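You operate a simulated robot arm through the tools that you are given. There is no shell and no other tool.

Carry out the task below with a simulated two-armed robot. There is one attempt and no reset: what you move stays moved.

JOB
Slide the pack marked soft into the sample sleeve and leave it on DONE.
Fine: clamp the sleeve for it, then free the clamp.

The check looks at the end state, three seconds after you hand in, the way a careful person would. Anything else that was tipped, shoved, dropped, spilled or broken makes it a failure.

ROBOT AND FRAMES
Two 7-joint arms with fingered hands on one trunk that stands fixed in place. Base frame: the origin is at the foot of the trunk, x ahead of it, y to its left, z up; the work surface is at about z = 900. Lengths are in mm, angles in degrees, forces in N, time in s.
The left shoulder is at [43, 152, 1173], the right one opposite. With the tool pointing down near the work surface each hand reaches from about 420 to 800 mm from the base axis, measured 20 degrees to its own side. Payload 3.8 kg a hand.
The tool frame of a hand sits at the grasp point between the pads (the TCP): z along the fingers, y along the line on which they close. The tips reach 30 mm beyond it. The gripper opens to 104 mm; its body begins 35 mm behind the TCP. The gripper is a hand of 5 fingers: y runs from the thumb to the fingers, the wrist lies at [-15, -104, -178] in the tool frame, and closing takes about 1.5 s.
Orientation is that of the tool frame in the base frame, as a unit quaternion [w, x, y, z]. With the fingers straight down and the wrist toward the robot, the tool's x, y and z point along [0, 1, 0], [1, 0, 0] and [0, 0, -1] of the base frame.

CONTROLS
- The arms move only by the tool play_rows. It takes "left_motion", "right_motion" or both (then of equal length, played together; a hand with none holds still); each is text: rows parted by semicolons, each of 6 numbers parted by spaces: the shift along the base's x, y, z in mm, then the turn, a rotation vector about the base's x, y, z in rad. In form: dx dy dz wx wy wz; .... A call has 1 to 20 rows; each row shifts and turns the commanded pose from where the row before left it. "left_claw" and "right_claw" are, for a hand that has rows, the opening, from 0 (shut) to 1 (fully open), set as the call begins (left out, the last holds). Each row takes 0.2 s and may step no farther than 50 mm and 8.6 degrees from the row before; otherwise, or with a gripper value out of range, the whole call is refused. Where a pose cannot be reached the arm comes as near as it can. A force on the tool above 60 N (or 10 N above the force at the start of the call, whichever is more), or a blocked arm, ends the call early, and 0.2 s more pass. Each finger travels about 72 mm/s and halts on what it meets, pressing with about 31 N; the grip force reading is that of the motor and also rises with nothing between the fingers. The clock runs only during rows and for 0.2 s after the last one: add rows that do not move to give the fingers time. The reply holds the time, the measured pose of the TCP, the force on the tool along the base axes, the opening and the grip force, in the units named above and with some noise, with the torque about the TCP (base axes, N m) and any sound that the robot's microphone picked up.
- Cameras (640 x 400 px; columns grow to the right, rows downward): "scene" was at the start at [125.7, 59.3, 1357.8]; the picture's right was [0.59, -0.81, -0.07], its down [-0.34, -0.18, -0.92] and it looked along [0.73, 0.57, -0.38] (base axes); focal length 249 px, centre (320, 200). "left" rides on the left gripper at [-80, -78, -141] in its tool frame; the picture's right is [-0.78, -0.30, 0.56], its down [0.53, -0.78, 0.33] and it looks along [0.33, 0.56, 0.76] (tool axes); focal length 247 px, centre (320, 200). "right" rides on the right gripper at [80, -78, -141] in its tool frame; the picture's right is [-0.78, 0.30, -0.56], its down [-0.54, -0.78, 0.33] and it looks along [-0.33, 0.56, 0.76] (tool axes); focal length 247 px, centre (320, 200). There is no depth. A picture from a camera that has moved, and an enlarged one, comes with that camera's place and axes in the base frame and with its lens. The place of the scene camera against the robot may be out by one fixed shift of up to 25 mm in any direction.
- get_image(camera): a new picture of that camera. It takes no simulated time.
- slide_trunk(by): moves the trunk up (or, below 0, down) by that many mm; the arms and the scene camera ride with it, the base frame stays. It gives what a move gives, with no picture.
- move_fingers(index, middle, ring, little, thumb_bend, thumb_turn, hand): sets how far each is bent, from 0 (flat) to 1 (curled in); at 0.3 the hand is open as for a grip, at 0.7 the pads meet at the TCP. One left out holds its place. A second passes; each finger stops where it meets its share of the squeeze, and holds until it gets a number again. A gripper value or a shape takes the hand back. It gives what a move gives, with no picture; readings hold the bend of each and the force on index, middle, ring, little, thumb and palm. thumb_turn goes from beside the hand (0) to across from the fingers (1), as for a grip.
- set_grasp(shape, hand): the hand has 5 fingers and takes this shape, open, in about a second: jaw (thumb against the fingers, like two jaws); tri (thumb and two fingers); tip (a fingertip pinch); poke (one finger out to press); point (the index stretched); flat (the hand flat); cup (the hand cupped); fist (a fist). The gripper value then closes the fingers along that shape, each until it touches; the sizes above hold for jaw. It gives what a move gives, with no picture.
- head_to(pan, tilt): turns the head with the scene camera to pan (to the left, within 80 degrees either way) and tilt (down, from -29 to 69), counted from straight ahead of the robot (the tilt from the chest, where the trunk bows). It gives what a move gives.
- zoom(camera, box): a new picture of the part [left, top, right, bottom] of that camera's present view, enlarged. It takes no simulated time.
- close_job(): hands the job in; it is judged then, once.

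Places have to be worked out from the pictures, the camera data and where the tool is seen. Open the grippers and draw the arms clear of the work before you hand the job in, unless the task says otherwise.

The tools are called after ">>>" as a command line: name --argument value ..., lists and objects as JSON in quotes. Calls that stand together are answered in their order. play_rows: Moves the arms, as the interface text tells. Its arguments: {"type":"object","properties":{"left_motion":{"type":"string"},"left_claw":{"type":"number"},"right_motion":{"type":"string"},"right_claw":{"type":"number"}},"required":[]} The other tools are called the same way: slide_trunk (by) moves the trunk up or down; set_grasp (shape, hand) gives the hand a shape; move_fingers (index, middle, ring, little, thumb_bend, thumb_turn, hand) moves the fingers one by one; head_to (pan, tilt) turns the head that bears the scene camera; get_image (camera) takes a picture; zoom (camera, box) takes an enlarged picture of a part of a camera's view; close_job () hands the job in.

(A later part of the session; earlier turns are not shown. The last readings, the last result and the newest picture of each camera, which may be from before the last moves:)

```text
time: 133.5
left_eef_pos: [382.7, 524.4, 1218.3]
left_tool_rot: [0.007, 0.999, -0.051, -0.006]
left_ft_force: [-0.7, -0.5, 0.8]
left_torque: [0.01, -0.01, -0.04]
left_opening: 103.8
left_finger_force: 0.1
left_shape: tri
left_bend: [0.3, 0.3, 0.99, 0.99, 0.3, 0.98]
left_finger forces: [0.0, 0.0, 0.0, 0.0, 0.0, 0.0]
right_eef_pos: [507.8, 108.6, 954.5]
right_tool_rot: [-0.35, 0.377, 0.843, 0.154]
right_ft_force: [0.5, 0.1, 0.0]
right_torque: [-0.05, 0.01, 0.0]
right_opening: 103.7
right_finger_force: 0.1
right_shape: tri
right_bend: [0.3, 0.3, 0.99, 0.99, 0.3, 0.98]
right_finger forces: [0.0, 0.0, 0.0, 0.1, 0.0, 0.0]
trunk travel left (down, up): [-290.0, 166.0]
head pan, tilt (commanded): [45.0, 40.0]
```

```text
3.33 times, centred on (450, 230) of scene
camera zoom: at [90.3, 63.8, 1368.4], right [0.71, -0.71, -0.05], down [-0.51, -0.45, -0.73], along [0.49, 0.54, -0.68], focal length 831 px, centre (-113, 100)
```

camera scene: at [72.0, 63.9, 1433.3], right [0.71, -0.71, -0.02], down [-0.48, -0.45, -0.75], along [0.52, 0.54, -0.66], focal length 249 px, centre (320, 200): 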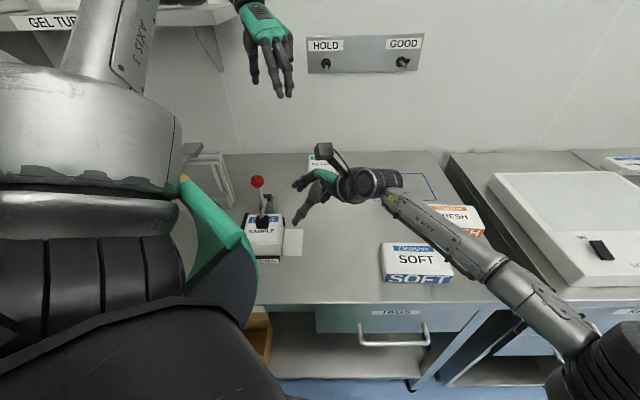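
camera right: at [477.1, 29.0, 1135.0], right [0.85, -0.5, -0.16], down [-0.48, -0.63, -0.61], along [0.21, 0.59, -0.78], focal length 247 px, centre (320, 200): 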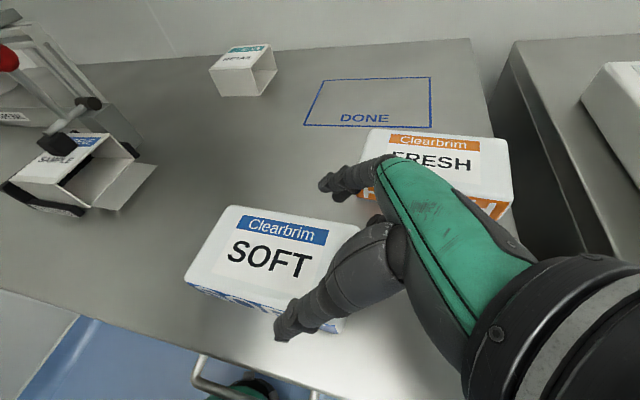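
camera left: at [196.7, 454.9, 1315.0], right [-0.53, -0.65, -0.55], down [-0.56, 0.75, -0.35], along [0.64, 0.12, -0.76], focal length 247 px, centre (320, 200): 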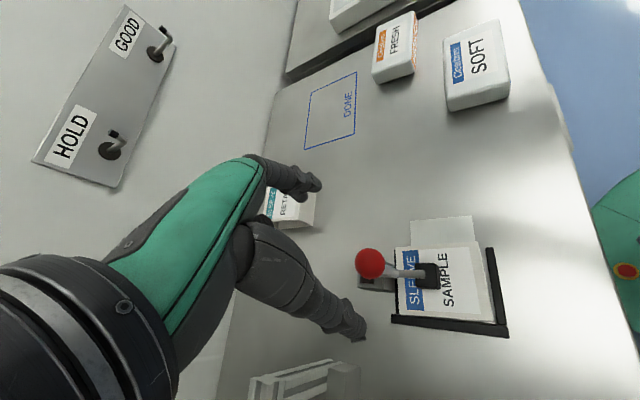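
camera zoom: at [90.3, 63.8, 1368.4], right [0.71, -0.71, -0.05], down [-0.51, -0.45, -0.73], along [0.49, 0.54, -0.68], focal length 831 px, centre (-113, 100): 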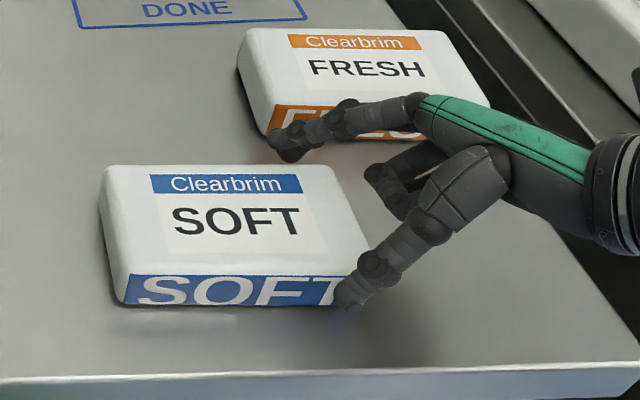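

No contact; I lower further to about z=941.

>>> play_rows --right_motion "0 0 -5 0 0 0;0 0 -5 0 0 0;0 0 -3 0 0 0;0 0 0 0 0 0"

>>> zoom --camera "scene" --box '[380, 170, 520, 290]'

>>> get_image --camera "right"

```text
time: 134.5
left_eef_pos: [382.1, 524.9, 1218.2]
left_tool_rot: [0.008, 0.999, -0.051, -0.007]
left_ft_force: [0.0, 0.1, -0.4]
left_torque: [-0.01, 0.02, -0.01]
left_opening: 103.5
left_finger_force: 0.0
left_shape: tri
left_bend: [0.3, 0.3, 0.99, 0.99, 0.3, 0.98]
left_finger forces: [0.0, 0.0, 0.1, 0.0, 0.0, 0.0]
right_eef_pos: [507.2, 108.4, 953.9]
right_tool_rot: [-0.35, 0.379, 0.843, 0.155]
right_ft_force: [0.1, -0.2, 0.8]
right_torque: [0.02, 0.01, -0.02]
right_opening: 103.7
right_finger_force: 0.1
right_shape: tri
right_bend: [0.3, 0.3, 0.99, 0.99, 0.3, 0.98]
right_finger forces: [0.0, 0.1, 0.0, 0.0, 0.0, 0.0]
right hand out of reach, approached as far as the arm can: row 1, 2, 3
trunk travel left (down, up): [-290.0, 166.0]
head pan, tilt (commanded): [45.0, 40.0]
```

```text
3.33 times, centred on (450, 230) of scene
camera zoom: at [90.3, 64.0, 1368.4], right [0.71, -0.71, -0.05], down [-0.51, -0.45, -0.73], along [0.49, 0.54, -0.68], focal length 831 px, centre (-113, 100)
```

zoom: 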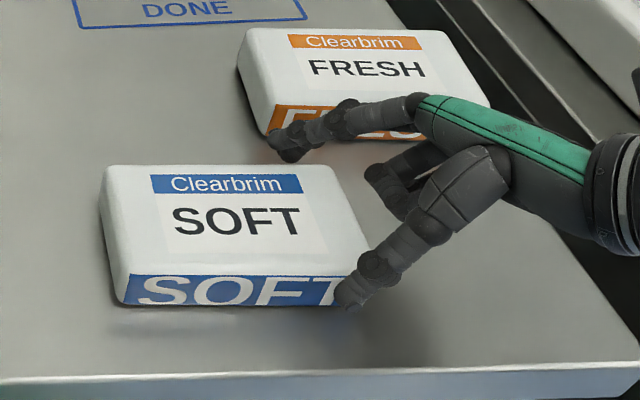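

```text
taken
camera right: at [477.9, 24.5, 1111.1], right [0.85, -0.51, -0.16], down [-0.48, -0.63, -0.61], along [0.21, 0.59, -0.78], focal length 247 px, centre (320, 200)
```

right: 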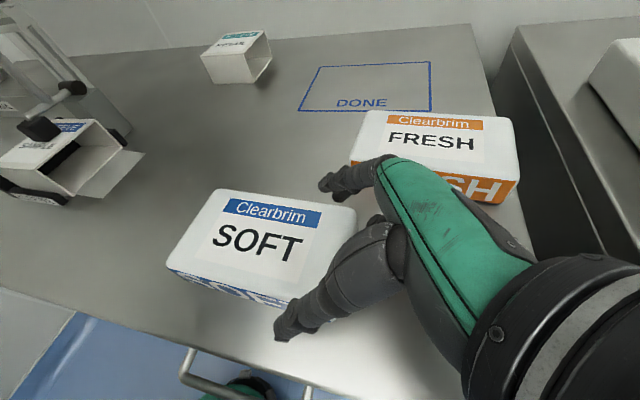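

Arm limit again at z≈954; I lower the trunk 14 mm.

>>> slide_trunk --by -14

>>> zoom --camera "scene" --box '[380, 170, 520, 290]'

>>> zoom --camera "right" --box '[160, 140, 420, 350]'

```text
time: 135.1
left_eef_pos: [382.4, 523.4, 1205.3]
left_tool_rot: [0.008, 0.999, -0.051, -0.007]
left_ft_force: [1.0, -0.4, -0.4]
left_torque: [-0.02, -0.01, -0.01]
left_opening: 103.7
left_finger_force: 0.0
left_shape: tri
left_bend: [0.3, 0.3, 0.99, 0.99, 0.3, 0.98]
left_finger forces: [0.1, 0.0, 0.0, 0.1, 0.0, 0.1]
right_eef_pos: [506.8, 108.7, 938.9]
right_tool_rot: [-0.35, 0.375, 0.844, 0.155]
right_ft_force: [-0.1, -0.2, 0.3]
right_torque: [-0.01, 0.02, -0.01]
right_opening: 103.7
right_finger_force: 0.1
right_shape: tri
right_bend: [0.29, 0.3, 0.99, 0.99, 0.29, 0.97]
right_finger forces: [0.4, 0.0, 0.1, 0.0, 0.4, 0.1]
trunk travel left (down, up): [-276.0, 180.0]
head pan, tilt (commanded): [45.0, 40.0]
```

```text
3.33 times, centred on (450, 230) of scene
camera zoom: at [95.9, 63.8, 1352.8], right [0.7, -0.71, -0.06], down [-0.52, -0.45, -0.72], along [0.48, 0.54, -0.69], focal length 831 px, centre (-113, 100)
```

zoom: 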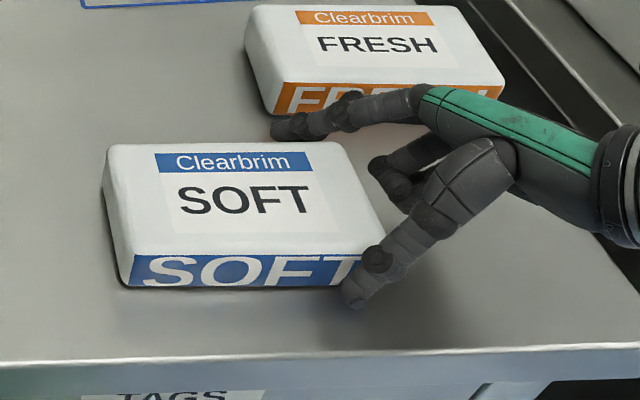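

```text
1.90 times, centred on (290, 245) of right
camera zoom: at [478.3, 24.1, 1096.6], right [0.85, -0.5, -0.16], down [-0.48, -0.63, -0.61], along [0.21, 0.59, -0.78], focal length 470 px, centre (377, 114)
```

zoom: 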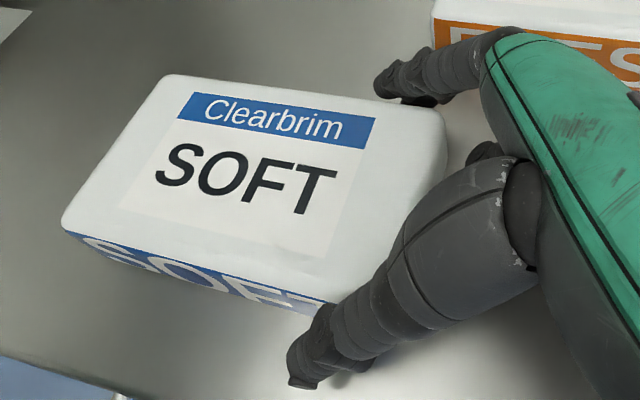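

Tips are just touching down; I raise 2 mm and close gently on the pack's sides.

>>> play_rows --right_motion "0 0 2 0 0 0;0 0 0 0 0 0;0 0 0 0 0 0;0 0 0 0 0 0;0 0 0 0 0 0" --right_claw 0.6

>>> zoom --camera "scene" --box '[380, 170, 520, 290]'

>>> zoom --camera "right" --box '[160, 140, 420, 350]'

```text
time: 136.3
left_eef_pos: [383.1, 523.5, 1203.9]
left_tool_rot: [0.008, 0.999, -0.049, -0.006]
left_ft_force: [0.1, -0.6, -0.5]
left_torque: [0.01, -0.01, 0.03]
left_opening: 103.7
left_finger_force: 0.0
left_shape: tri
left_bend: [0.3, 0.3, 0.99, 0.99, 0.3, 0.98]
left_finger forces: [0.0, 0.0, 0.0, 0.0, 0.0, 0.0]
right_eef_pos: [507.3, 108.3, 941.3]
right_tool_rot: [-0.351, 0.377, 0.843, 0.155]
right_ft_force: [0.0, 0.6, -1.0]
right_torque: [-0.08, 0.0, 0.04]
right_opening: 88.4
right_finger_force: 30.2
right_shape: tri
right_bend: [0.28, 0.33, 1.0, 1.0, 0.4, 0.98]
right_finger forces: [18.0, 16.8, 0.0, 0.0, 34.6, 0.0]
trunk travel left (down, up): [-276.0, 180.0]
head pan, tilt (commanded): [45.0, 40.0]
```

```text
3.33 times, centred on (450, 230) of scene
camera zoom: at [95.6, 64.0, 1353.0], right [0.7, -0.71, -0.06], down [-0.52, -0.45, -0.72], along [0.48, 0.54, -0.69], focal length 831 px, centre (-113, 100)
```

zoom: 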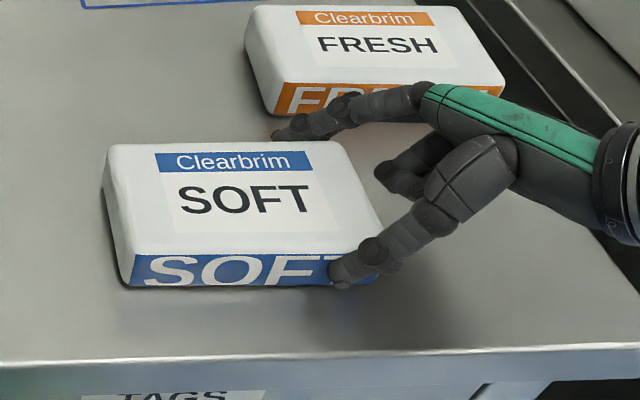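

```text
1.90 times, centred on (290, 245) of right
camera zoom: at [478.1, 24.4, 1098.9], right [0.85, -0.5, -0.16], down [-0.48, -0.63, -0.61], along [0.21, 0.59, -0.78], focal length 470 px, centre (377, 114)
```

zoom: 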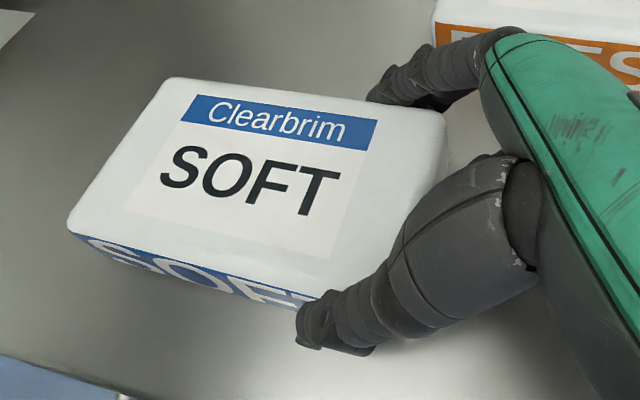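

The pack is gripped firmly. I lift it slowly 20 mm and check that it stays level.

>>> play_rows --right_motion "0 0 2 0 0 0;0 0 3 0 0 0;0 0 5 0 0 0;0 0 5 0 0 0;0 0 5 0 0 0;0 0 0 0 0 0"

>>> zoom --camera "scene" --box '[360, 160, 520, 290]'

>>> zoom --camera "right" --box '[160, 140, 420, 350]'

```text
time: 137.7
left_eef_pos: [382.1, 523.1, 1204.1]
left_tool_rot: [0.009, 0.999, -0.05, -0.008]
left_ft_force: [0.4, 0.2, 0.0]
left_torque: [0.02, -0.03, 0.01]
left_opening: 104.0
left_finger_force: 0.1
left_shape: tri
left_bend: [0.3, 0.3, 0.99, 0.99, 0.3, 0.98]
left_finger forces: [0.1, 0.0, 0.0, 0.1, 0.0, 0.0]
right_eef_pos: [508.0, 109.1, 962.5]
right_tool_rot: [-0.35, 0.376, 0.844, 0.154]
right_ft_force: [-0.1, 0.4, -2.6]
right_torque: [-0.19, -0.11, 0.0]
right_opening: 88.7
right_finger_force: 30.3
right_shape: tri
right_bend: [0.28, 0.33, 1.0, 1.0, 0.4, 0.99]
right_finger forces: [17.5, 17.8, 0.0, 0.0, 35.0, 0.0]
trunk travel left (down, up): [-276.0, 180.0]
head pan, tilt (commanded): [45.0, 40.0]
```

```text
3.08 times, centred on (440, 225) of scene
camera zoom: at [96.0, 64.1, 1352.9], right [0.7, -0.71, -0.06], down [-0.52, -0.45, -0.72], along [0.48, 0.54, -0.69], focal length 767 px, centre (-49, 123)
```

zoom: 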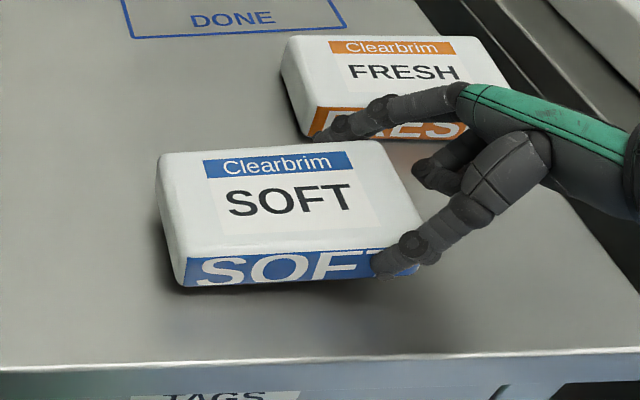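

```text
1.90 times, centred on (290, 245) of right
camera zoom: at [478.3, 24.3, 1118.8], right [0.85, -0.5, -0.16], down [-0.48, -0.63, -0.61], along [0.21, 0.59, -0.78], focal length 470 px, centre (377, 114)
```

zoom: 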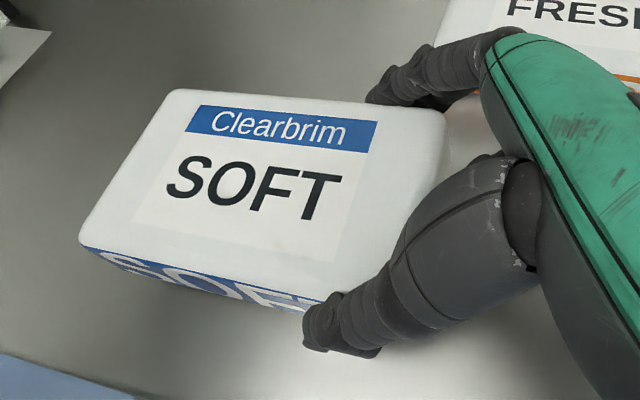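

The pack's far end droops in this end grip, so I'd rather slide it: I lower it again so its left end rides on the table with the right end just raised, and move it left, clear of FRESH.

>>> play_rows --right_motion "0 0 -6 0 0 0;0 0 -6 0 0 0;0 0 -5 0 0 0;-5 5 0 0 0 0;-10 10 0 0 0 0;-14 14 0 0 0 0;-14 14 0 0 0 0;-14 14 0 0 0 0;-12 12 0 0 0 0;0 0 0 0 0 0"

>>> get_image --camera "scene"

>>> get_image --camera "right"

```text
time: 139.9
left_eef_pos: [381.8, 523.6, 1204.2]
left_tool_rot: [0.007, 0.999, -0.051, -0.008]
left_ft_force: [-0.5, -0.3, 0.4]
left_torque: [-0.05, -0.01, 0.01]
left_opening: 103.9
left_finger_force: 0.0
left_shape: tri
left_bend: [0.3, 0.3, 0.99, 0.99, 0.3, 0.98]
left_finger forces: [0.0, 0.1, 0.0, 0.0, 0.0, 0.0]
right_eef_pos: [437.8, 177.4, 944.7]
right_tool_rot: [-0.35, 0.376, 0.844, 0.155]
right_ft_force: [-0.4, 0.6, -1.7]
right_torque: [-0.09, 0.0, 0.02]
right_opening: 88.3
right_finger_force: 30.7
right_shape: tri
right_bend: [0.28, 0.33, 1.0, 1.0, 0.4, 0.99]
right_finger forces: [17.6, 17.2, 0.0, 0.0, 33.8, 0.1]
trunk travel left (down, up): [-276.0, 180.0]
head pan, tilt (commanded): [45.0, 40.0]
```

```text
taken
camera scene: at [95.9, 64.0, 1352.9], right [0.7, -0.71, -0.06], down [-0.52, -0.45, -0.72], along [0.48, 0.54, -0.69], focal length 249 px, centre (320, 200)
```

scene: 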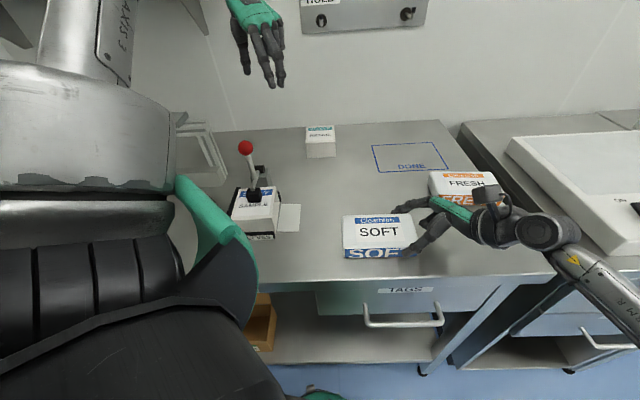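

```text
taken
camera right: at [409.2, 93.1, 1101.6], right [0.85, -0.5, -0.16], down [-0.48, -0.63, -0.61], along [0.21, 0.59, -0.78], focal length 247 px, centre (320, 200)
```

right: 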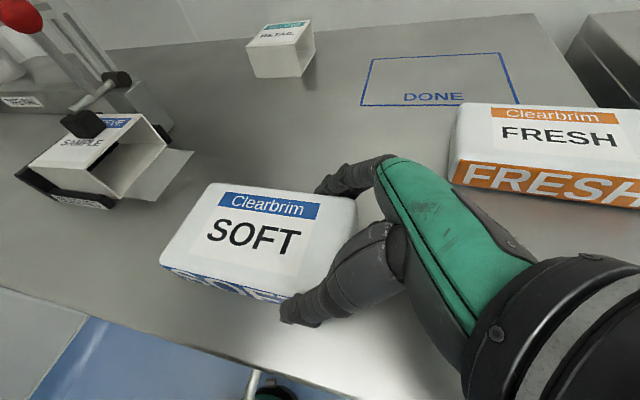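

Sliding works well. I move it deeper (to d≈522) while turning it about +4° to match the sleeve.

>>> play_rows --right_motion "1 10 0 0 0 0.01;1.5 18 0 0 0 0.015;1.5 20 0 0 0 0.015;1.5 20 0 0 0 0.015;1.5 20 0 0 0 0.015;1.5 17 0 0 0 0;0.5 8 0 0 0 0;0 0 0 0 0 0"

>>> get_image --camera "right"

>>> zoom --camera "right" --box '[0, 60, 300, 300]'

>>> zoom --camera "scene" --box '[210, 130, 450, 280]'

```text
time: 141.7
left_eef_pos: [382.6, 523.9, 1203.7]
left_tool_rot: [0.008, 0.999, -0.05, -0.006]
left_ft_force: [-0.1, -0.6, -0.3]
left_torque: [-0.01, -0.01, -0.02]
left_opening: 103.7
left_finger_force: 0.1
left_shape: tri
left_bend: [0.3, 0.3, 0.99, 0.99, 0.3, 0.98]
left_finger forces: [0.0, 0.0, 0.0, 0.0, 0.0, 0.0]
right_eef_pos: [446.9, 291.1, 945.8]
right_tool_rot: [-0.355, 0.347, 0.856, 0.142]
right_ft_force: [-0.7, -0.1, -2.1]
right_torque: [-0.05, -0.01, -0.07]
right_opening: 88.6
right_finger_force: 31.0
right_shape: tri
right_bend: [0.28, 0.33, 1.0, 1.0, 0.4, 0.99]
right_finger forces: [17.4, 17.0, 0.0, 0.1, 33.8, 0.1]
trunk travel left (down, up): [-276.0, 180.0]
head pan, tilt (commanded): [45.0, 40.0]
```

```text
taken
camera right: at [424.1, 204.6, 1101.7], right [0.88, -0.44, -0.16], down [-0.44, -0.66, -0.61], along [0.17, 0.61, -0.78], focal length 247 px, centre (320, 200)
```

right: 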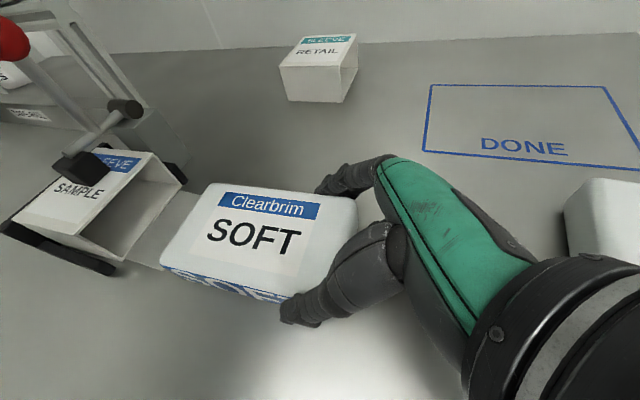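

```text
1.67 times, centred on (150, 180) of right
camera zoom: at [424.1, 204.6, 1101.7], right [0.88, -0.44, -0.16], down [-0.44, -0.66, -0.61], along [0.17, 0.61, -0.78], focal length 412 px, centre (603, 233)
```

zoom: 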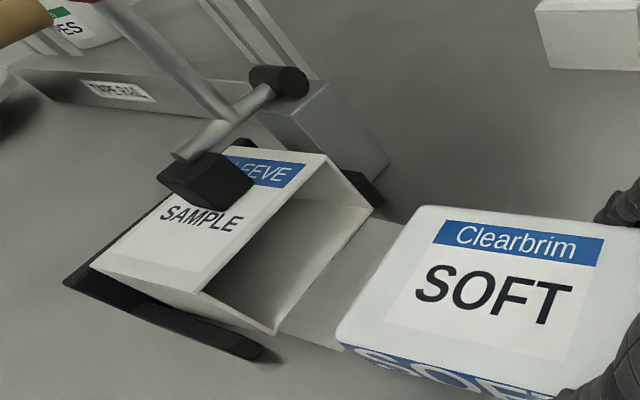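

```text
2.67 times, centred on (330, 205) of scene
camera zoom: at [95.8, 64.1, 1352.9], right [0.7, -0.71, -0.06], down [-0.52, -0.45, -0.72], along [0.48, 0.54, -0.69], focal length 665 px, centre (293, 187)
```

zoom: 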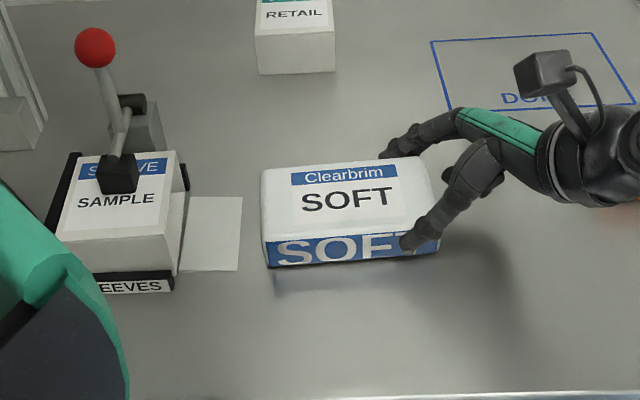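

The pack now faces the sleeve mouth, yaw matching (~2.5°), about 5 mm too far front. I slide it left with a small depth correction up to the mouth.

>>> play_rows --right_motion "-4 5 2 0 0 0;-6 7 0 0 0 0;-6 7 0 0 0 0;-6 7 0 0 0 0;-6 7 0 0 0 0;-6 7 0 0 0 0;-5 6 0 0 0 0;0 0 0 0 0 0"

>>> zoom --camera "right" --box '[0, 60, 300, 330]'

>>> zoom --camera "scene" --box '[210, 130, 410, 280]'

```text
time: 143.5
left_eef_pos: [383.0, 523.1, 1203.7]
left_tool_rot: [0.009, 0.999, -0.051, -0.008]
left_ft_force: [0.4, -0.3, -0.4]
left_torque: [0.02, 0.0, -0.01]
left_opening: 103.6
left_finger_force: 0.1
left_shape: tri
left_bend: [0.3, 0.3, 0.99, 0.99, 0.3, 0.98]
left_finger forces: [0.0, 0.0, 0.0, 0.1, 0.1, 0.0]
right_eef_pos: [408.6, 336.2, 945.7]
right_tool_rot: [-0.356, 0.346, 0.856, 0.142]
right_ft_force: [-1.0, -0.9, -2.1]
right_torque: [-0.05, 0.02, 0.01]
right_opening: 88.4
right_finger_force: 31.3
right_shape: tri
right_bend: [0.28, 0.33, 1.0, 1.0, 0.4, 0.99]
right_finger forces: [17.6, 16.9, 0.0, 0.1, 33.6, 0.0]
trunk travel left (down, up): [-276.0, 180.0]
head pan, tilt (commanded): [45.0, 40.0]
```

```text
1.48 times, centred on (150, 195) of right
camera zoom: at [385.2, 250.5, 1103.7], right [0.88, -0.44, -0.16], down [-0.44, -0.66, -0.61], along [0.17, 0.61, -0.78], focal length 366 px, centre (572, 207)
```

zoom: 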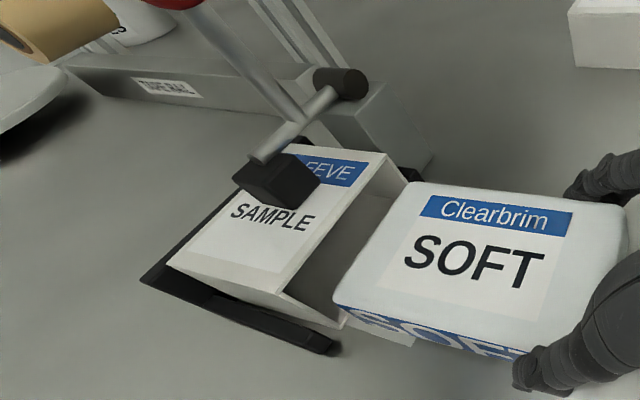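

```text
2.67 times, centred on (310, 205) of scene
camera zoom: at [95.8, 64.1, 1352.9], right [0.7, -0.71, -0.06], down [-0.52, -0.45, -0.72], along [0.48, 0.54, -0.69], focal length 665 px, centre (347, 187)
```

zoom: 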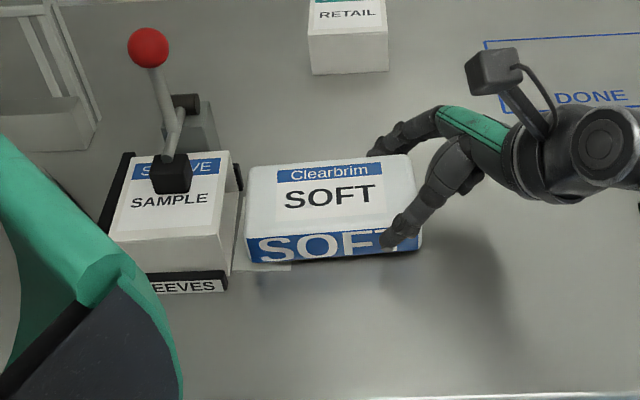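

The pack is just short of the mouth. I zoom closer to check the lateral alignment before inserting.

>>> zoom --camera "right" --box '[100, 150, 260, 300]'

>>> zoom --camera "scene" --box '[245, 170, 345, 250]'

```text
2.67 times, centred on (180, 225) of right
camera zoom: at [385.2, 250.5, 1103.7], right [0.88, -0.44, -0.16], down [-0.44, -0.66, -0.61], along [0.17, 0.61, -0.78], focal length 659 px, centre (693, 133)
```

zoom: 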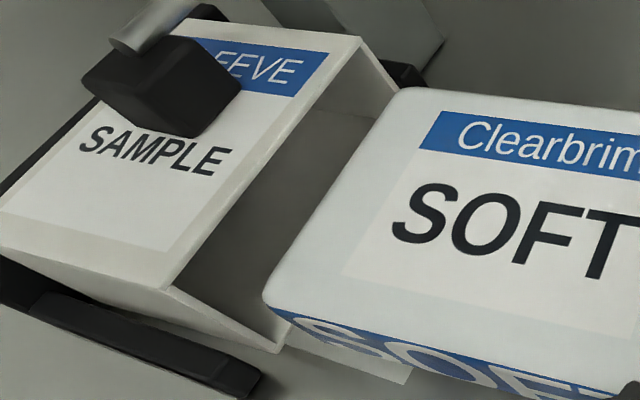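

```text
5.00 times, centred on (295, 210) of scene
camera zoom: at [95.8, 64.1, 1352.9], right [0.7, -0.71, -0.06], down [-0.52, -0.45, -0.72], along [0.48, 0.54, -0.69], focal length 1247 px, centre (445, 150)
```

zoom: 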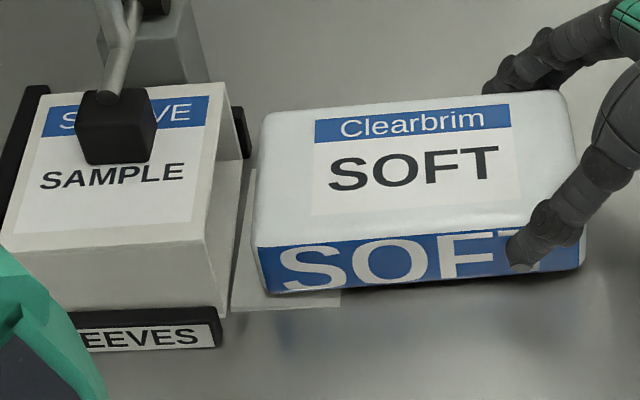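

Opening center d≈522.7, pack center ≈523.5 – good. I turn the pack +1.7° with a compensating shift, then start inserting along the sleeve's axis.

>>> play_rows --right_motion "1.2 1.2 0 0 0 0.015;1.2 1.2 0 0 0 0.015;-4 3.8 0 0 0 0;-5 4.7 0 0 0 0;-5 4.7 0 0 0 0;-5 4.7 0 0 0 0;0 0 0 0 0 0"

>>> zoom --camera "right" --box '[60, 130, 280, 310]'

>>> zoom --camera "scene" --box '[235, 165, 355, 255]'

```text
time: 145.1
left_eef_pos: [381.8, 523.6, 1204.0]
left_tool_rot: [0.008, 0.999, -0.051, -0.006]
left_ft_force: [-0.3, 0.0, 0.0]
left_torque: [0.0, 0.02, 0.03]
left_opening: 103.8
left_finger_force: 0.2
left_shape: tri
left_bend: [0.3, 0.3, 0.99, 0.99, 0.3, 0.98]
left_finger forces: [0.0, 0.0, 0.0, 0.0, 0.0, 0.0]
right_eef_pos: [391.6, 355.8, 946.4]
right_tool_rot: [-0.358, 0.333, 0.862, 0.137]
right_ft_force: [-0.3, -0.7, -1.3]
right_torque: [-0.04, 0.01, 0.0]
right_opening: 88.4
right_finger_force: 30.6
right_shape: tri
right_bend: [0.28, 0.33, 1.0, 1.0, 0.4, 0.99]
right_finger forces: [17.6, 16.9, 0.0, 0.0, 33.4, 0.0]
trunk travel left (down, up): [-276.0, 180.0]
head pan, tilt (commanded): [45.0, 40.0]
```

```text
2.22 times, centred on (170, 220) of right
camera zoom: at [370.9, 270.5, 1103.4], right [0.9, -0.42, -0.16], down [-0.42, -0.67, -0.61], along [0.15, 0.61, -0.78], focal length 549 px, centre (653, 156)
```

zoom: 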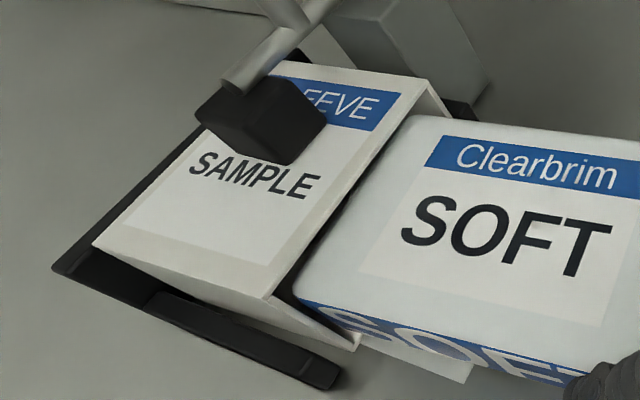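

```text
4.44 times, centred on (295, 210) of scene
camera zoom: at [95.8, 64.1, 1352.9], right [0.7, -0.71, -0.06], down [-0.52, -0.45, -0.72], along [0.48, 0.54, -0.69], focal length 1108 px, centre (431, 156)
```

zoom: 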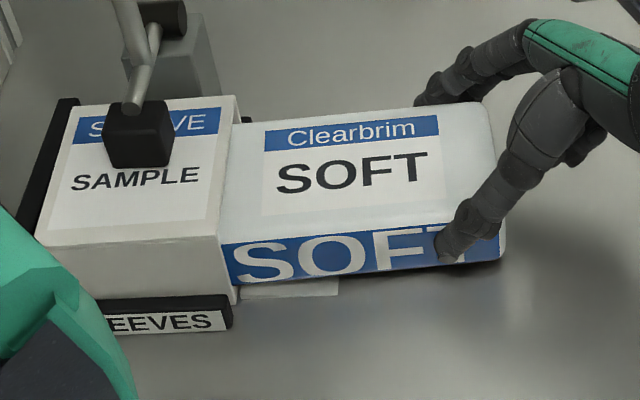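

The pack's left end is entering the sleeve with no resistance. I continue inserting.

>>> play_rows --right_motion "-5 4.7 0 0 0 0;-5 4.7 0 0 0 0;-5 4.7 0 0 0 0;-5 4.7 0 0 0 0;-5 4.7 0 0 0 0;0 0 0 0 0 0"

>>> zoom --camera "right" --box '[60, 130, 280, 310]'

>>> zoom --camera "scene" --box '[225, 165, 345, 255]'

```text
time: 146.5
left_eef_pos: [383.8, 522.7, 1204.5]
left_tool_rot: [0.008, 0.999, -0.052, -0.007]
left_ft_force: [0.6, 0.0, -0.6]
left_torque: [-0.02, -0.02, -0.01]
left_opening: 103.6
left_finger_force: 0.0
left_shape: tri
left_bend: [0.3, 0.3, 0.99, 0.99, 0.3, 0.98]
left_finger forces: [0.0, 0.0, 0.0, 0.1, 0.1, 0.1]
right_eef_pos: [367.2, 379.6, 946.2]
right_tool_rot: [-0.358, 0.334, 0.861, 0.137]
right_ft_force: [-0.2, -1.5, -1.5]
right_torque: [-0.1, 0.02, 0.02]
right_opening: 88.2
right_finger_force: 31.1
right_shape: tri
right_bend: [0.28, 0.33, 1.0, 1.0, 0.4, 0.99]
right_finger forces: [17.7, 16.8, 0.0, 0.1, 33.7, 0.0]
trunk travel left (down, up): [-276.0, 180.0]
head pan, tilt (commanded): [45.0, 40.0]
```

```text
2.22 times, centred on (170, 220) of right
camera zoom: at [346.2, 293.7, 1103.8], right [0.9, -0.42, -0.16], down [-0.42, -0.67, -0.61], along [0.15, 0.61, -0.78], focal length 549 px, centre (653, 156)
```

zoom: 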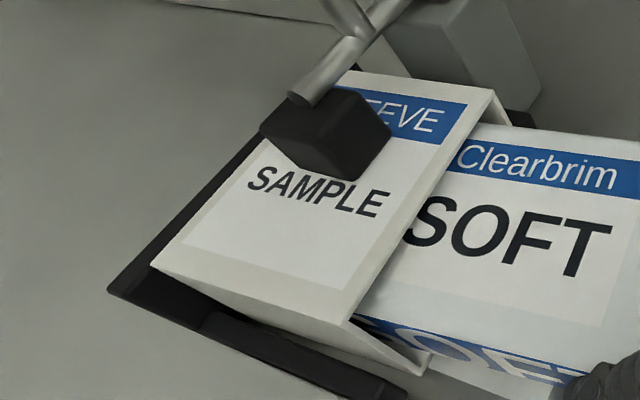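

```text
4.44 times, centred on (285, 210) of scene
camera zoom: at [95.8, 64.0, 1352.9], right [0.7, -0.71, -0.06], down [-0.52, -0.45, -0.72], along [0.48, 0.54, -0.69], focal length 1108 px, centre (476, 156)
```

zoom: 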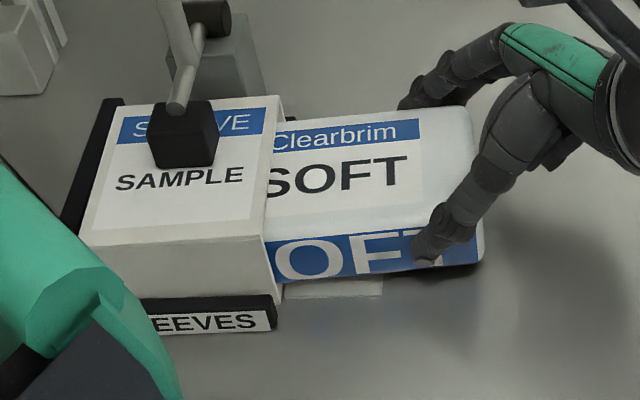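

About 45 mm in and going smoothly. I continue.

>>> play_rows --right_motion "-5 4.7 0 0 0 0;-5 4.7 0 0 0 0;-5 4.7 0 0 0 0;-5 4.7 0 0 0 0;0 0 0 0 0 0"

>>> zoom --camera "right" --box '[60, 130, 280, 310]'

>>> zoom --camera "scene" --box '[225, 165, 345, 255]'

```text
time: 147.7
left_eef_pos: [382.5, 523.3, 1204.4]
left_tool_rot: [0.008, 0.999, -0.051, -0.008]
left_ft_force: [0.4, -1.3, 1.0]
left_torque: [-0.04, -0.02, 0.01]
left_opening: 103.8
left_finger_force: 0.1
left_shape: tri
left_bend: [0.3, 0.3, 0.99, 0.99, 0.3, 0.98]
left_finger forces: [0.1, 0.0, 0.0, 0.0, 0.0, 0.1]
right_eef_pos: [346.3, 400.5, 947.0]
right_tool_rot: [-0.358, 0.333, 0.861, 0.138]
right_ft_force: [-0.4, 0.5, -1.5]
right_torque: [-0.11, -0.01, -0.01]
right_opening: 88.5
right_finger_force: 31.5
right_shape: tri
right_bend: [0.28, 0.33, 1.0, 1.0, 0.4, 0.99]
right_finger forces: [17.6, 16.9, 0.0, 0.1, 33.6, 0.0]
trunk travel left (down, up): [-276.0, 180.0]
head pan, tilt (commanded): [45.0, 40.0]
```

```text
2.22 times, centred on (170, 220) of right
camera zoom: at [325.8, 312.9, 1104.0], right [0.9, -0.42, -0.16], down [-0.42, -0.67, -0.61], along [0.15, 0.61, -0.78], focal length 549 px, centre (653, 156)
```

zoom: 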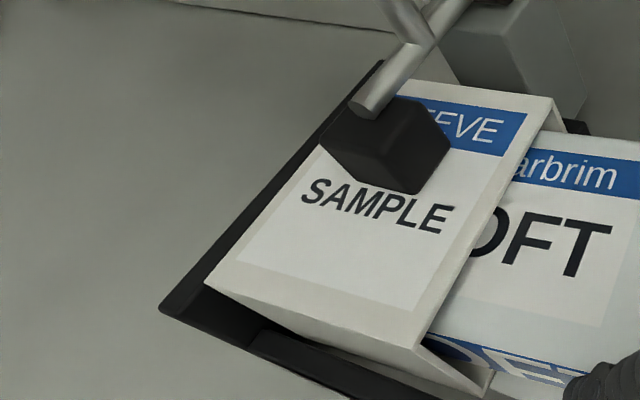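

```text
4.44 times, centred on (285, 210) of scene
camera zoom: at [95.8, 64.1, 1352.9], right [0.7, -0.71, -0.06], down [-0.52, -0.45, -0.72], along [0.48, 0.54, -0.69], focal length 1108 px, centre (476, 156)
```

zoom: 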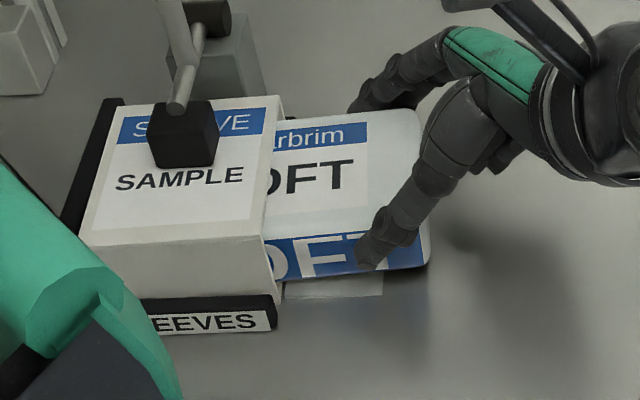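

About 75 mm in. I continue in small steps toward the end stop.

>>> play_rows --right_motion "-3 2.8 0 0 0 0;-3 2.8 0 0 0 0;-2 1.9 0 0 0 0;0 0 0 0 0 0"

>>> zoom --camera "scene" --box '[225, 165, 345, 255]'

```text
time: 148.7
left_eef_pos: [382.3, 523.5, 1204.0]
left_tool_rot: [0.009, 0.999, -0.051, -0.007]
left_ft_force: [0.1, 0.1, 0.0]
left_torque: [-0.01, 0.01, -0.03]
left_opening: 103.5
left_finger_force: 0.0
left_shape: tri
left_bend: [0.3, 0.3, 0.99, 0.99, 0.3, 0.98]
left_finger forces: [0.0, 0.0, 0.1, 0.0, 0.0, 0.0]
right_eef_pos: [343.1, 401.6, 946.7]
right_tool_rot: [-0.358, 0.334, 0.861, 0.137]
right_ft_force: [0.5, 0.0, -0.8]
right_torque: [-0.11, 0.01, 0.06]
right_opening: 88.5
right_finger_force: 31.1
right_shape: tri
right_bend: [0.28, 0.33, 1.0, 1.0, 0.4, 0.99]
right_finger forces: [17.5, 16.7, 0.0, 0.0, 34.0, 0.0]
right hand out of reach, approached as far as the arm can: row 2
trunk travel left (down, up): [-276.0, 180.0]
head pan, tilt (commanded): [45.0, 40.0]
```

```text
4.44 times, centred on (285, 210) of scene
camera zoom: at [95.8, 64.0, 1352.9], right [0.7, -0.71, -0.06], down [-0.52, -0.45, -0.72], along [0.48, 0.54, -0.69], focal length 1108 px, centre (476, 156)
```

zoom: 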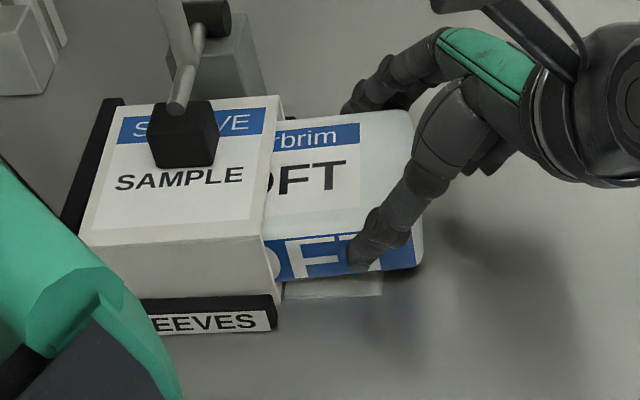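

The arm is at its limit with the pack about 79 mm in. I lower it the last few mm, release, back off, and will push the rest from its right end with closed fingertips.

>>> play_rows --right_motion "0 0 -2 0 0 0;0 0 -2 0 0 0;0 0 0 0 0 0"

>>> play_rows --right_motion "0 0 0 0 0 0;0 0 0 0 0 0;0 0 0 0 0 0;0 0 0 0 0 0;5 -5 2 0 0 0;8 -8 2 0 0 0;10 -10 2 0 0 0;10 -10 2 0 0 0;10 -10 0 0 0 0;10 -10 0 0 0 0;0 0 0 0 0 0" --right_claw 1

>>> zoom --camera "scene" --box '[225, 150, 385, 270]'

>>> get_image --camera "right"

```text
time: 149.5
left_eef_pos: [382.0, 523.1, 1203.8]
left_tool_rot: [0.008, 0.999, -0.05, -0.008]
left_ft_force: [-0.1, 0.5, 0.1]
left_torque: [0.01, 0.03, 0.0]
left_opening: 103.7
left_finger_force: 0.0
left_shape: tri
left_bend: [0.3, 0.3, 0.99, 0.99, 0.3, 0.98]
left_finger forces: [0.1, 0.0, 0.0, 0.0, 0.1, 0.1]
right_eef_pos: [343.7, 402.1, 944.8]
right_tool_rot: [-0.357, 0.334, 0.862, 0.137]
right_ft_force: [1.2, -1.2, 2.3]
right_torque: [-0.08, 0.12, 0.08]
right_opening: 88.3
right_finger_force: 31.1
right_shape: tri
right_bend: [0.28, 0.33, 1.0, 1.0, 0.4, 0.98]
right_finger forces: [17.7, 16.5, 0.0, 0.0, 33.7, 0.0]
right hand out of reach, approached as far as the arm can: row 1
trunk travel left (down, up): [-276.0, 180.0]
head pan, tilt (commanded): [45.0, 40.0]
```

```text
time: 151.9
left_eef_pos: [381.9, 524.7, 1203.9]
left_tool_rot: [0.008, 0.999, -0.051, -0.007]
left_ft_force: [1.0, -0.7, 0.3]
left_torque: [0.04, 0.03, -0.02]
left_opening: 103.8
left_finger_force: 0.1
left_shape: tri
left_bend: [0.3, 0.3, 0.99, 0.99, 0.3, 0.98]
left_finger forces: [0.1, 0.0, 0.1, 0.0, 0.1, 0.0]
right_eef_pos: [396.6, 349.6, 953.0]
right_tool_rot: [-0.358, 0.334, 0.861, 0.138]
right_ft_force: [0.4, -0.6, 0.6]
right_torque: [0.0, -0.03, 0.01]
right_opening: 103.9
right_finger_force: 0.1
right_shape: tri
right_bend: [0.3, 0.3, 0.99, 0.99, 0.3, 0.98]
right_finger forces: [0.0, 0.0, 0.0, 0.0, 0.0, 0.0]
trunk travel left (down, up): [-276.0, 180.0]
head pan, tilt (commanded): [45.0, 40.0]
```

```text
3.33 times, centred on (305, 210) of scene
camera zoom: at [95.5, 64.2, 1353.0], right [0.7, -0.71, -0.06], down [-0.52, -0.45, -0.72], along [0.48, 0.54, -0.69], focal length 831 px, centre (370, 167)
```

zoom: 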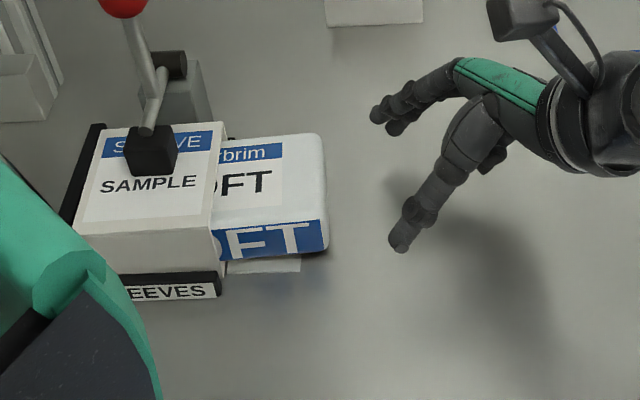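

```text
taken
camera right: at [375.7, 262.4, 1109.9], right [0.9, -0.42, -0.16], down [-0.42, -0.67, -0.61], along [0.15, 0.61, -0.78], focal length 247 px, centre (320, 200)
```

right: 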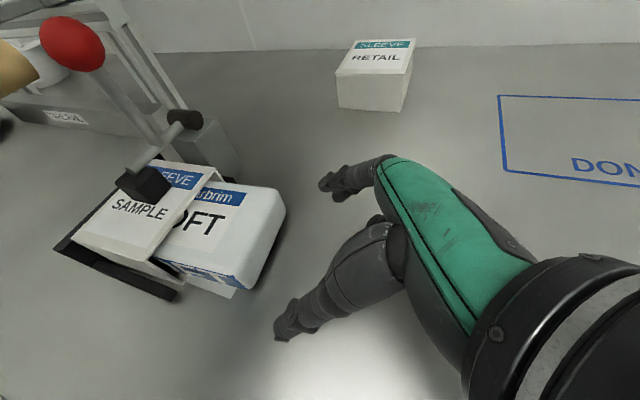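

The pack sits in the sleeve with about 65 mm out. I close the fingertips, lower a little, and push on the pack's right end along the sleeve axis.

>>> play_rows --right_motion "0 0 0 0 0 0;0 0 0 0 0 0;0 0 0 0 0 0;-1 -1 -3 0 0 0;-1 -1 -3 0 0 0;-1 -1 -3 0 0 0;0 0 -3 0 0 0;0 0 0 0 0 0" --right_claw 0

>>> play_rows --right_motion "-5 4.8 0 0 0 0;-5 4.8 0 0 0 0;-5 4.8 0 0 0 0;-4 3.8 0 0 0 0;0 0 0 0 0 0"

>>> zoom --camera "scene" --box '[225, 150, 385, 270]'

>>> get_image --camera "right"

```text
time: 153.7
left_eef_pos: [381.6, 523.0, 1203.4]
left_tool_rot: [0.009, 0.999, -0.051, -0.007]
left_ft_force: [-0.3, -1.0, 0.6]
left_torque: [0.02, 0.0, 0.0]
left_opening: 103.7
left_finger_force: 0.1
left_shape: tri
left_bend: [0.3, 0.3, 0.99, 0.99, 0.3, 0.98]
left_finger forces: [0.1, 0.0, 0.1, 0.0, 0.0, 0.1]
right_eef_pos: [393.2, 344.1, 942.2]
right_tool_rot: [-0.358, 0.333, 0.862, 0.137]
right_ft_force: [0.0, 0.0, -0.8]
right_torque: [0.03, 0.01, -0.01]
right_opening: 0.1
right_finger_force: 30.8
right_shape: tri
right_bend: [0.7, 0.7, 1.0, 1.0, 0.46, 1.0]
right_finger forces: [0.0, 0.0, 0.0, 0.0, 0.1, 0.1]
trunk travel left (down, up): [-276.0, 180.0]
head pan, tilt (commanded): [45.0, 40.0]
```

```text
time: 154.9
left_eef_pos: [381.8, 523.3, 1203.3]
left_tool_rot: [0.007, 0.999, -0.05, -0.006]
left_ft_force: [-0.2, -0.1, -0.2]
left_torque: [-0.02, 0.02, 0.0]
left_opening: 103.5
left_finger_force: 0.0
left_shape: tri
left_bend: [0.3, 0.3, 0.99, 0.99, 0.3, 0.98]
left_finger forces: [0.0, 0.1, 0.0, 0.0, 0.0, 0.0]
right_eef_pos: [374.4, 363.1, 941.1]
right_tool_rot: [-0.357, 0.333, 0.862, 0.137]
right_ft_force: [0.5, -0.5, -0.1]
right_torque: [-0.01, -0.03, 0.01]
right_opening: 0.2
right_finger_force: 31.1
right_shape: tri
right_bend: [0.7, 0.7, 1.0, 1.0, 0.46, 1.0]
right_finger forces: [0.0, 0.0, 0.0, 0.1, 0.0, 0.0]
trunk travel left (down, up): [-276.0, 180.0]
head pan, tilt (commanded): [45.0, 40.0]
```

```text
3.33 times, centred on (305, 210) of scene
camera zoom: at [95.7, 64.0, 1353.0], right [0.7, -0.71, -0.06], down [-0.52, -0.45, -0.72], along [0.48, 0.54, -0.69], focal length 831 px, centre (370, 167)
```

zoom: 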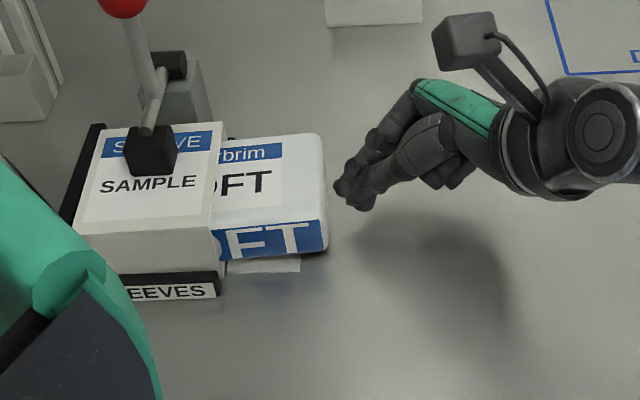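

```text
taken
camera right: at [353.6, 277.4, 1097.9], right [0.9, -0.42, -0.16], down [-0.42, -0.67, -0.61], along [0.15, 0.61, -0.78], focal length 247 px, centre (320, 200)
```

right: 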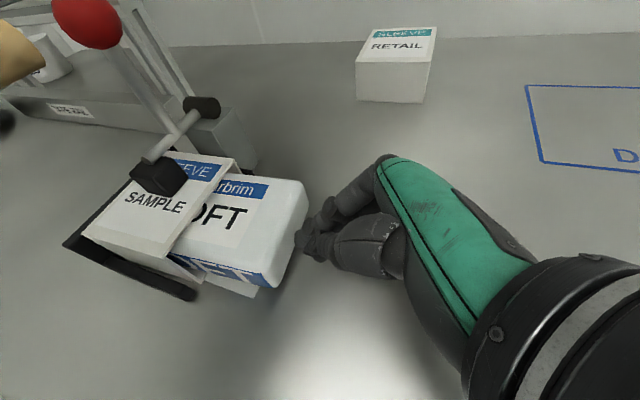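

Fingertips are just at the middle of the pack's right end. I push in small steps.

>>> play_rows --right_motion "-3 2.9 0 0 0 0;-3 2.9 0 0 0 0;-2.5 2.4 0 0 0 0;-2.5 2.4 0 0 0 0;0 0 0 0 0 0"

>>> zoom --camera "scene" --box '[225, 150, 385, 270]'

```text
time: 156.1
left_eef_pos: [380.9, 523.7, 1204.1]
left_tool_rot: [0.007, 0.999, -0.05, -0.007]
left_ft_force: [0.3, 1.3, 0.3]
left_torque: [-0.03, 0.03, 0.0]
left_opening: 103.6
left_finger_force: 0.0
left_shape: tri
left_bend: [0.3, 0.3, 0.99, 0.99, 0.3, 0.98]
left_finger forces: [0.0, 0.0, 0.1, 0.0, 0.1, 0.1]
right_eef_pos: [364.7, 374.9, 940.1]
right_tool_rot: [-0.358, 0.334, 0.861, 0.137]
right_ft_force: [0.2, -0.8, -1.1]
right_torque: [-0.03, 0.02, 0.0]
right_opening: 0.2
right_finger_force: 31.1
right_shape: tri
right_bend: [0.7, 0.7, 1.0, 1.0, 0.46, 1.0]
right_finger forces: [0.0, 0.0, 0.0, 0.0, 0.1, 0.1]
trunk travel left (down, up): [-276.0, 180.0]
head pan, tilt (commanded): [45.0, 40.0]
```

```text
3.33 times, centred on (305, 210) of scene
camera zoom: at [95.7, 63.9, 1353.0], right [0.7, -0.71, -0.06], down [-0.52, -0.45, -0.72], along [0.48, 0.54, -0.69], focal length 831 px, centre (370, 167)
```

zoom: 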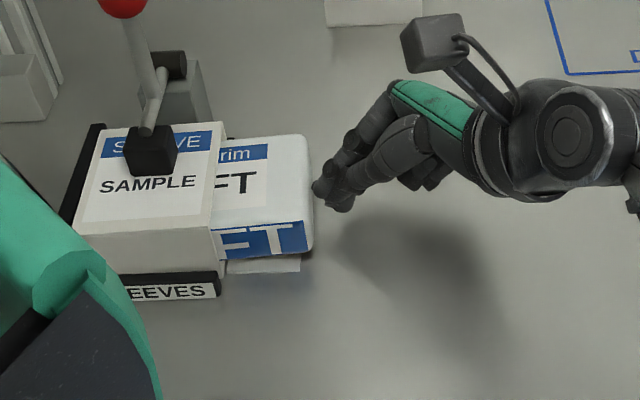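

It slides in further. I keep pushing in 2–3 mm steps until the stop is felt.

>>> play_rows --right_motion "-2 1.9 0 0 0 0;-2 1.9 0 0 0 0;-2 1.9 0 0 0 0;0 0 0 0 0 0"

>>> zoom --camera "scene" --box '[225, 150, 385, 270]'

```text
time: 157.1
left_eef_pos: [383.0, 521.5, 1204.3]
left_tool_rot: [0.007, 0.999, -0.051, -0.008]
left_ft_force: [0.1, 0.0, 0.0]
left_torque: [0.0, 0.0, -0.01]
left_opening: 103.9
left_finger_force: 0.0
left_shape: tri
left_bend: [0.3, 0.3, 0.99, 0.99, 0.3, 0.98]
left_finger forces: [0.0, 0.0, 0.1, 0.0, 0.0, 0.1]
right_eef_pos: [359.4, 377.9, 941.5]
right_tool_rot: [-0.357, 0.334, 0.861, 0.138]
right_ft_force: [6.3, -8.3, -0.2]
right_torque: [-0.08, -0.08, 0.08]
right_opening: 0.1
right_finger_force: 31.0
right_shape: tri
right_bend: [0.7, 0.7, 1.0, 1.0, 0.46, 1.0]
right_finger forces: [0.0, 0.1, 0.0, 0.0, 0.0, 0.0]
trunk travel left (down, up): [-276.0, 180.0]
head pan, tilt (commanded): [45.0, 40.0]
```

```text
3.33 times, centred on (305, 210) of scene
camera zoom: at [97.1, 62.3, 1352.9], right [0.7, -0.71, -0.06], down [-0.52, -0.45, -0.72], along [0.48, 0.54, -0.69], focal length 831 px, centre (370, 167)
```

zoom: 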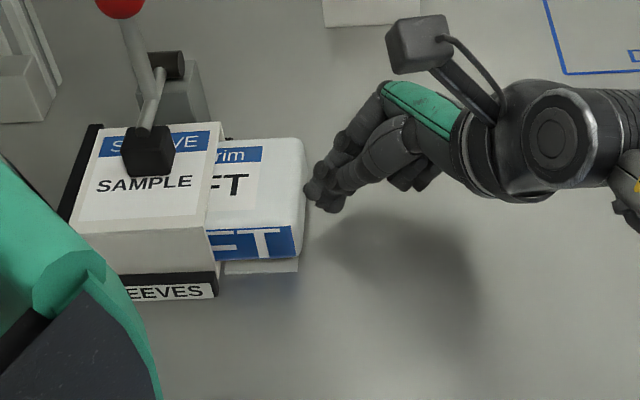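

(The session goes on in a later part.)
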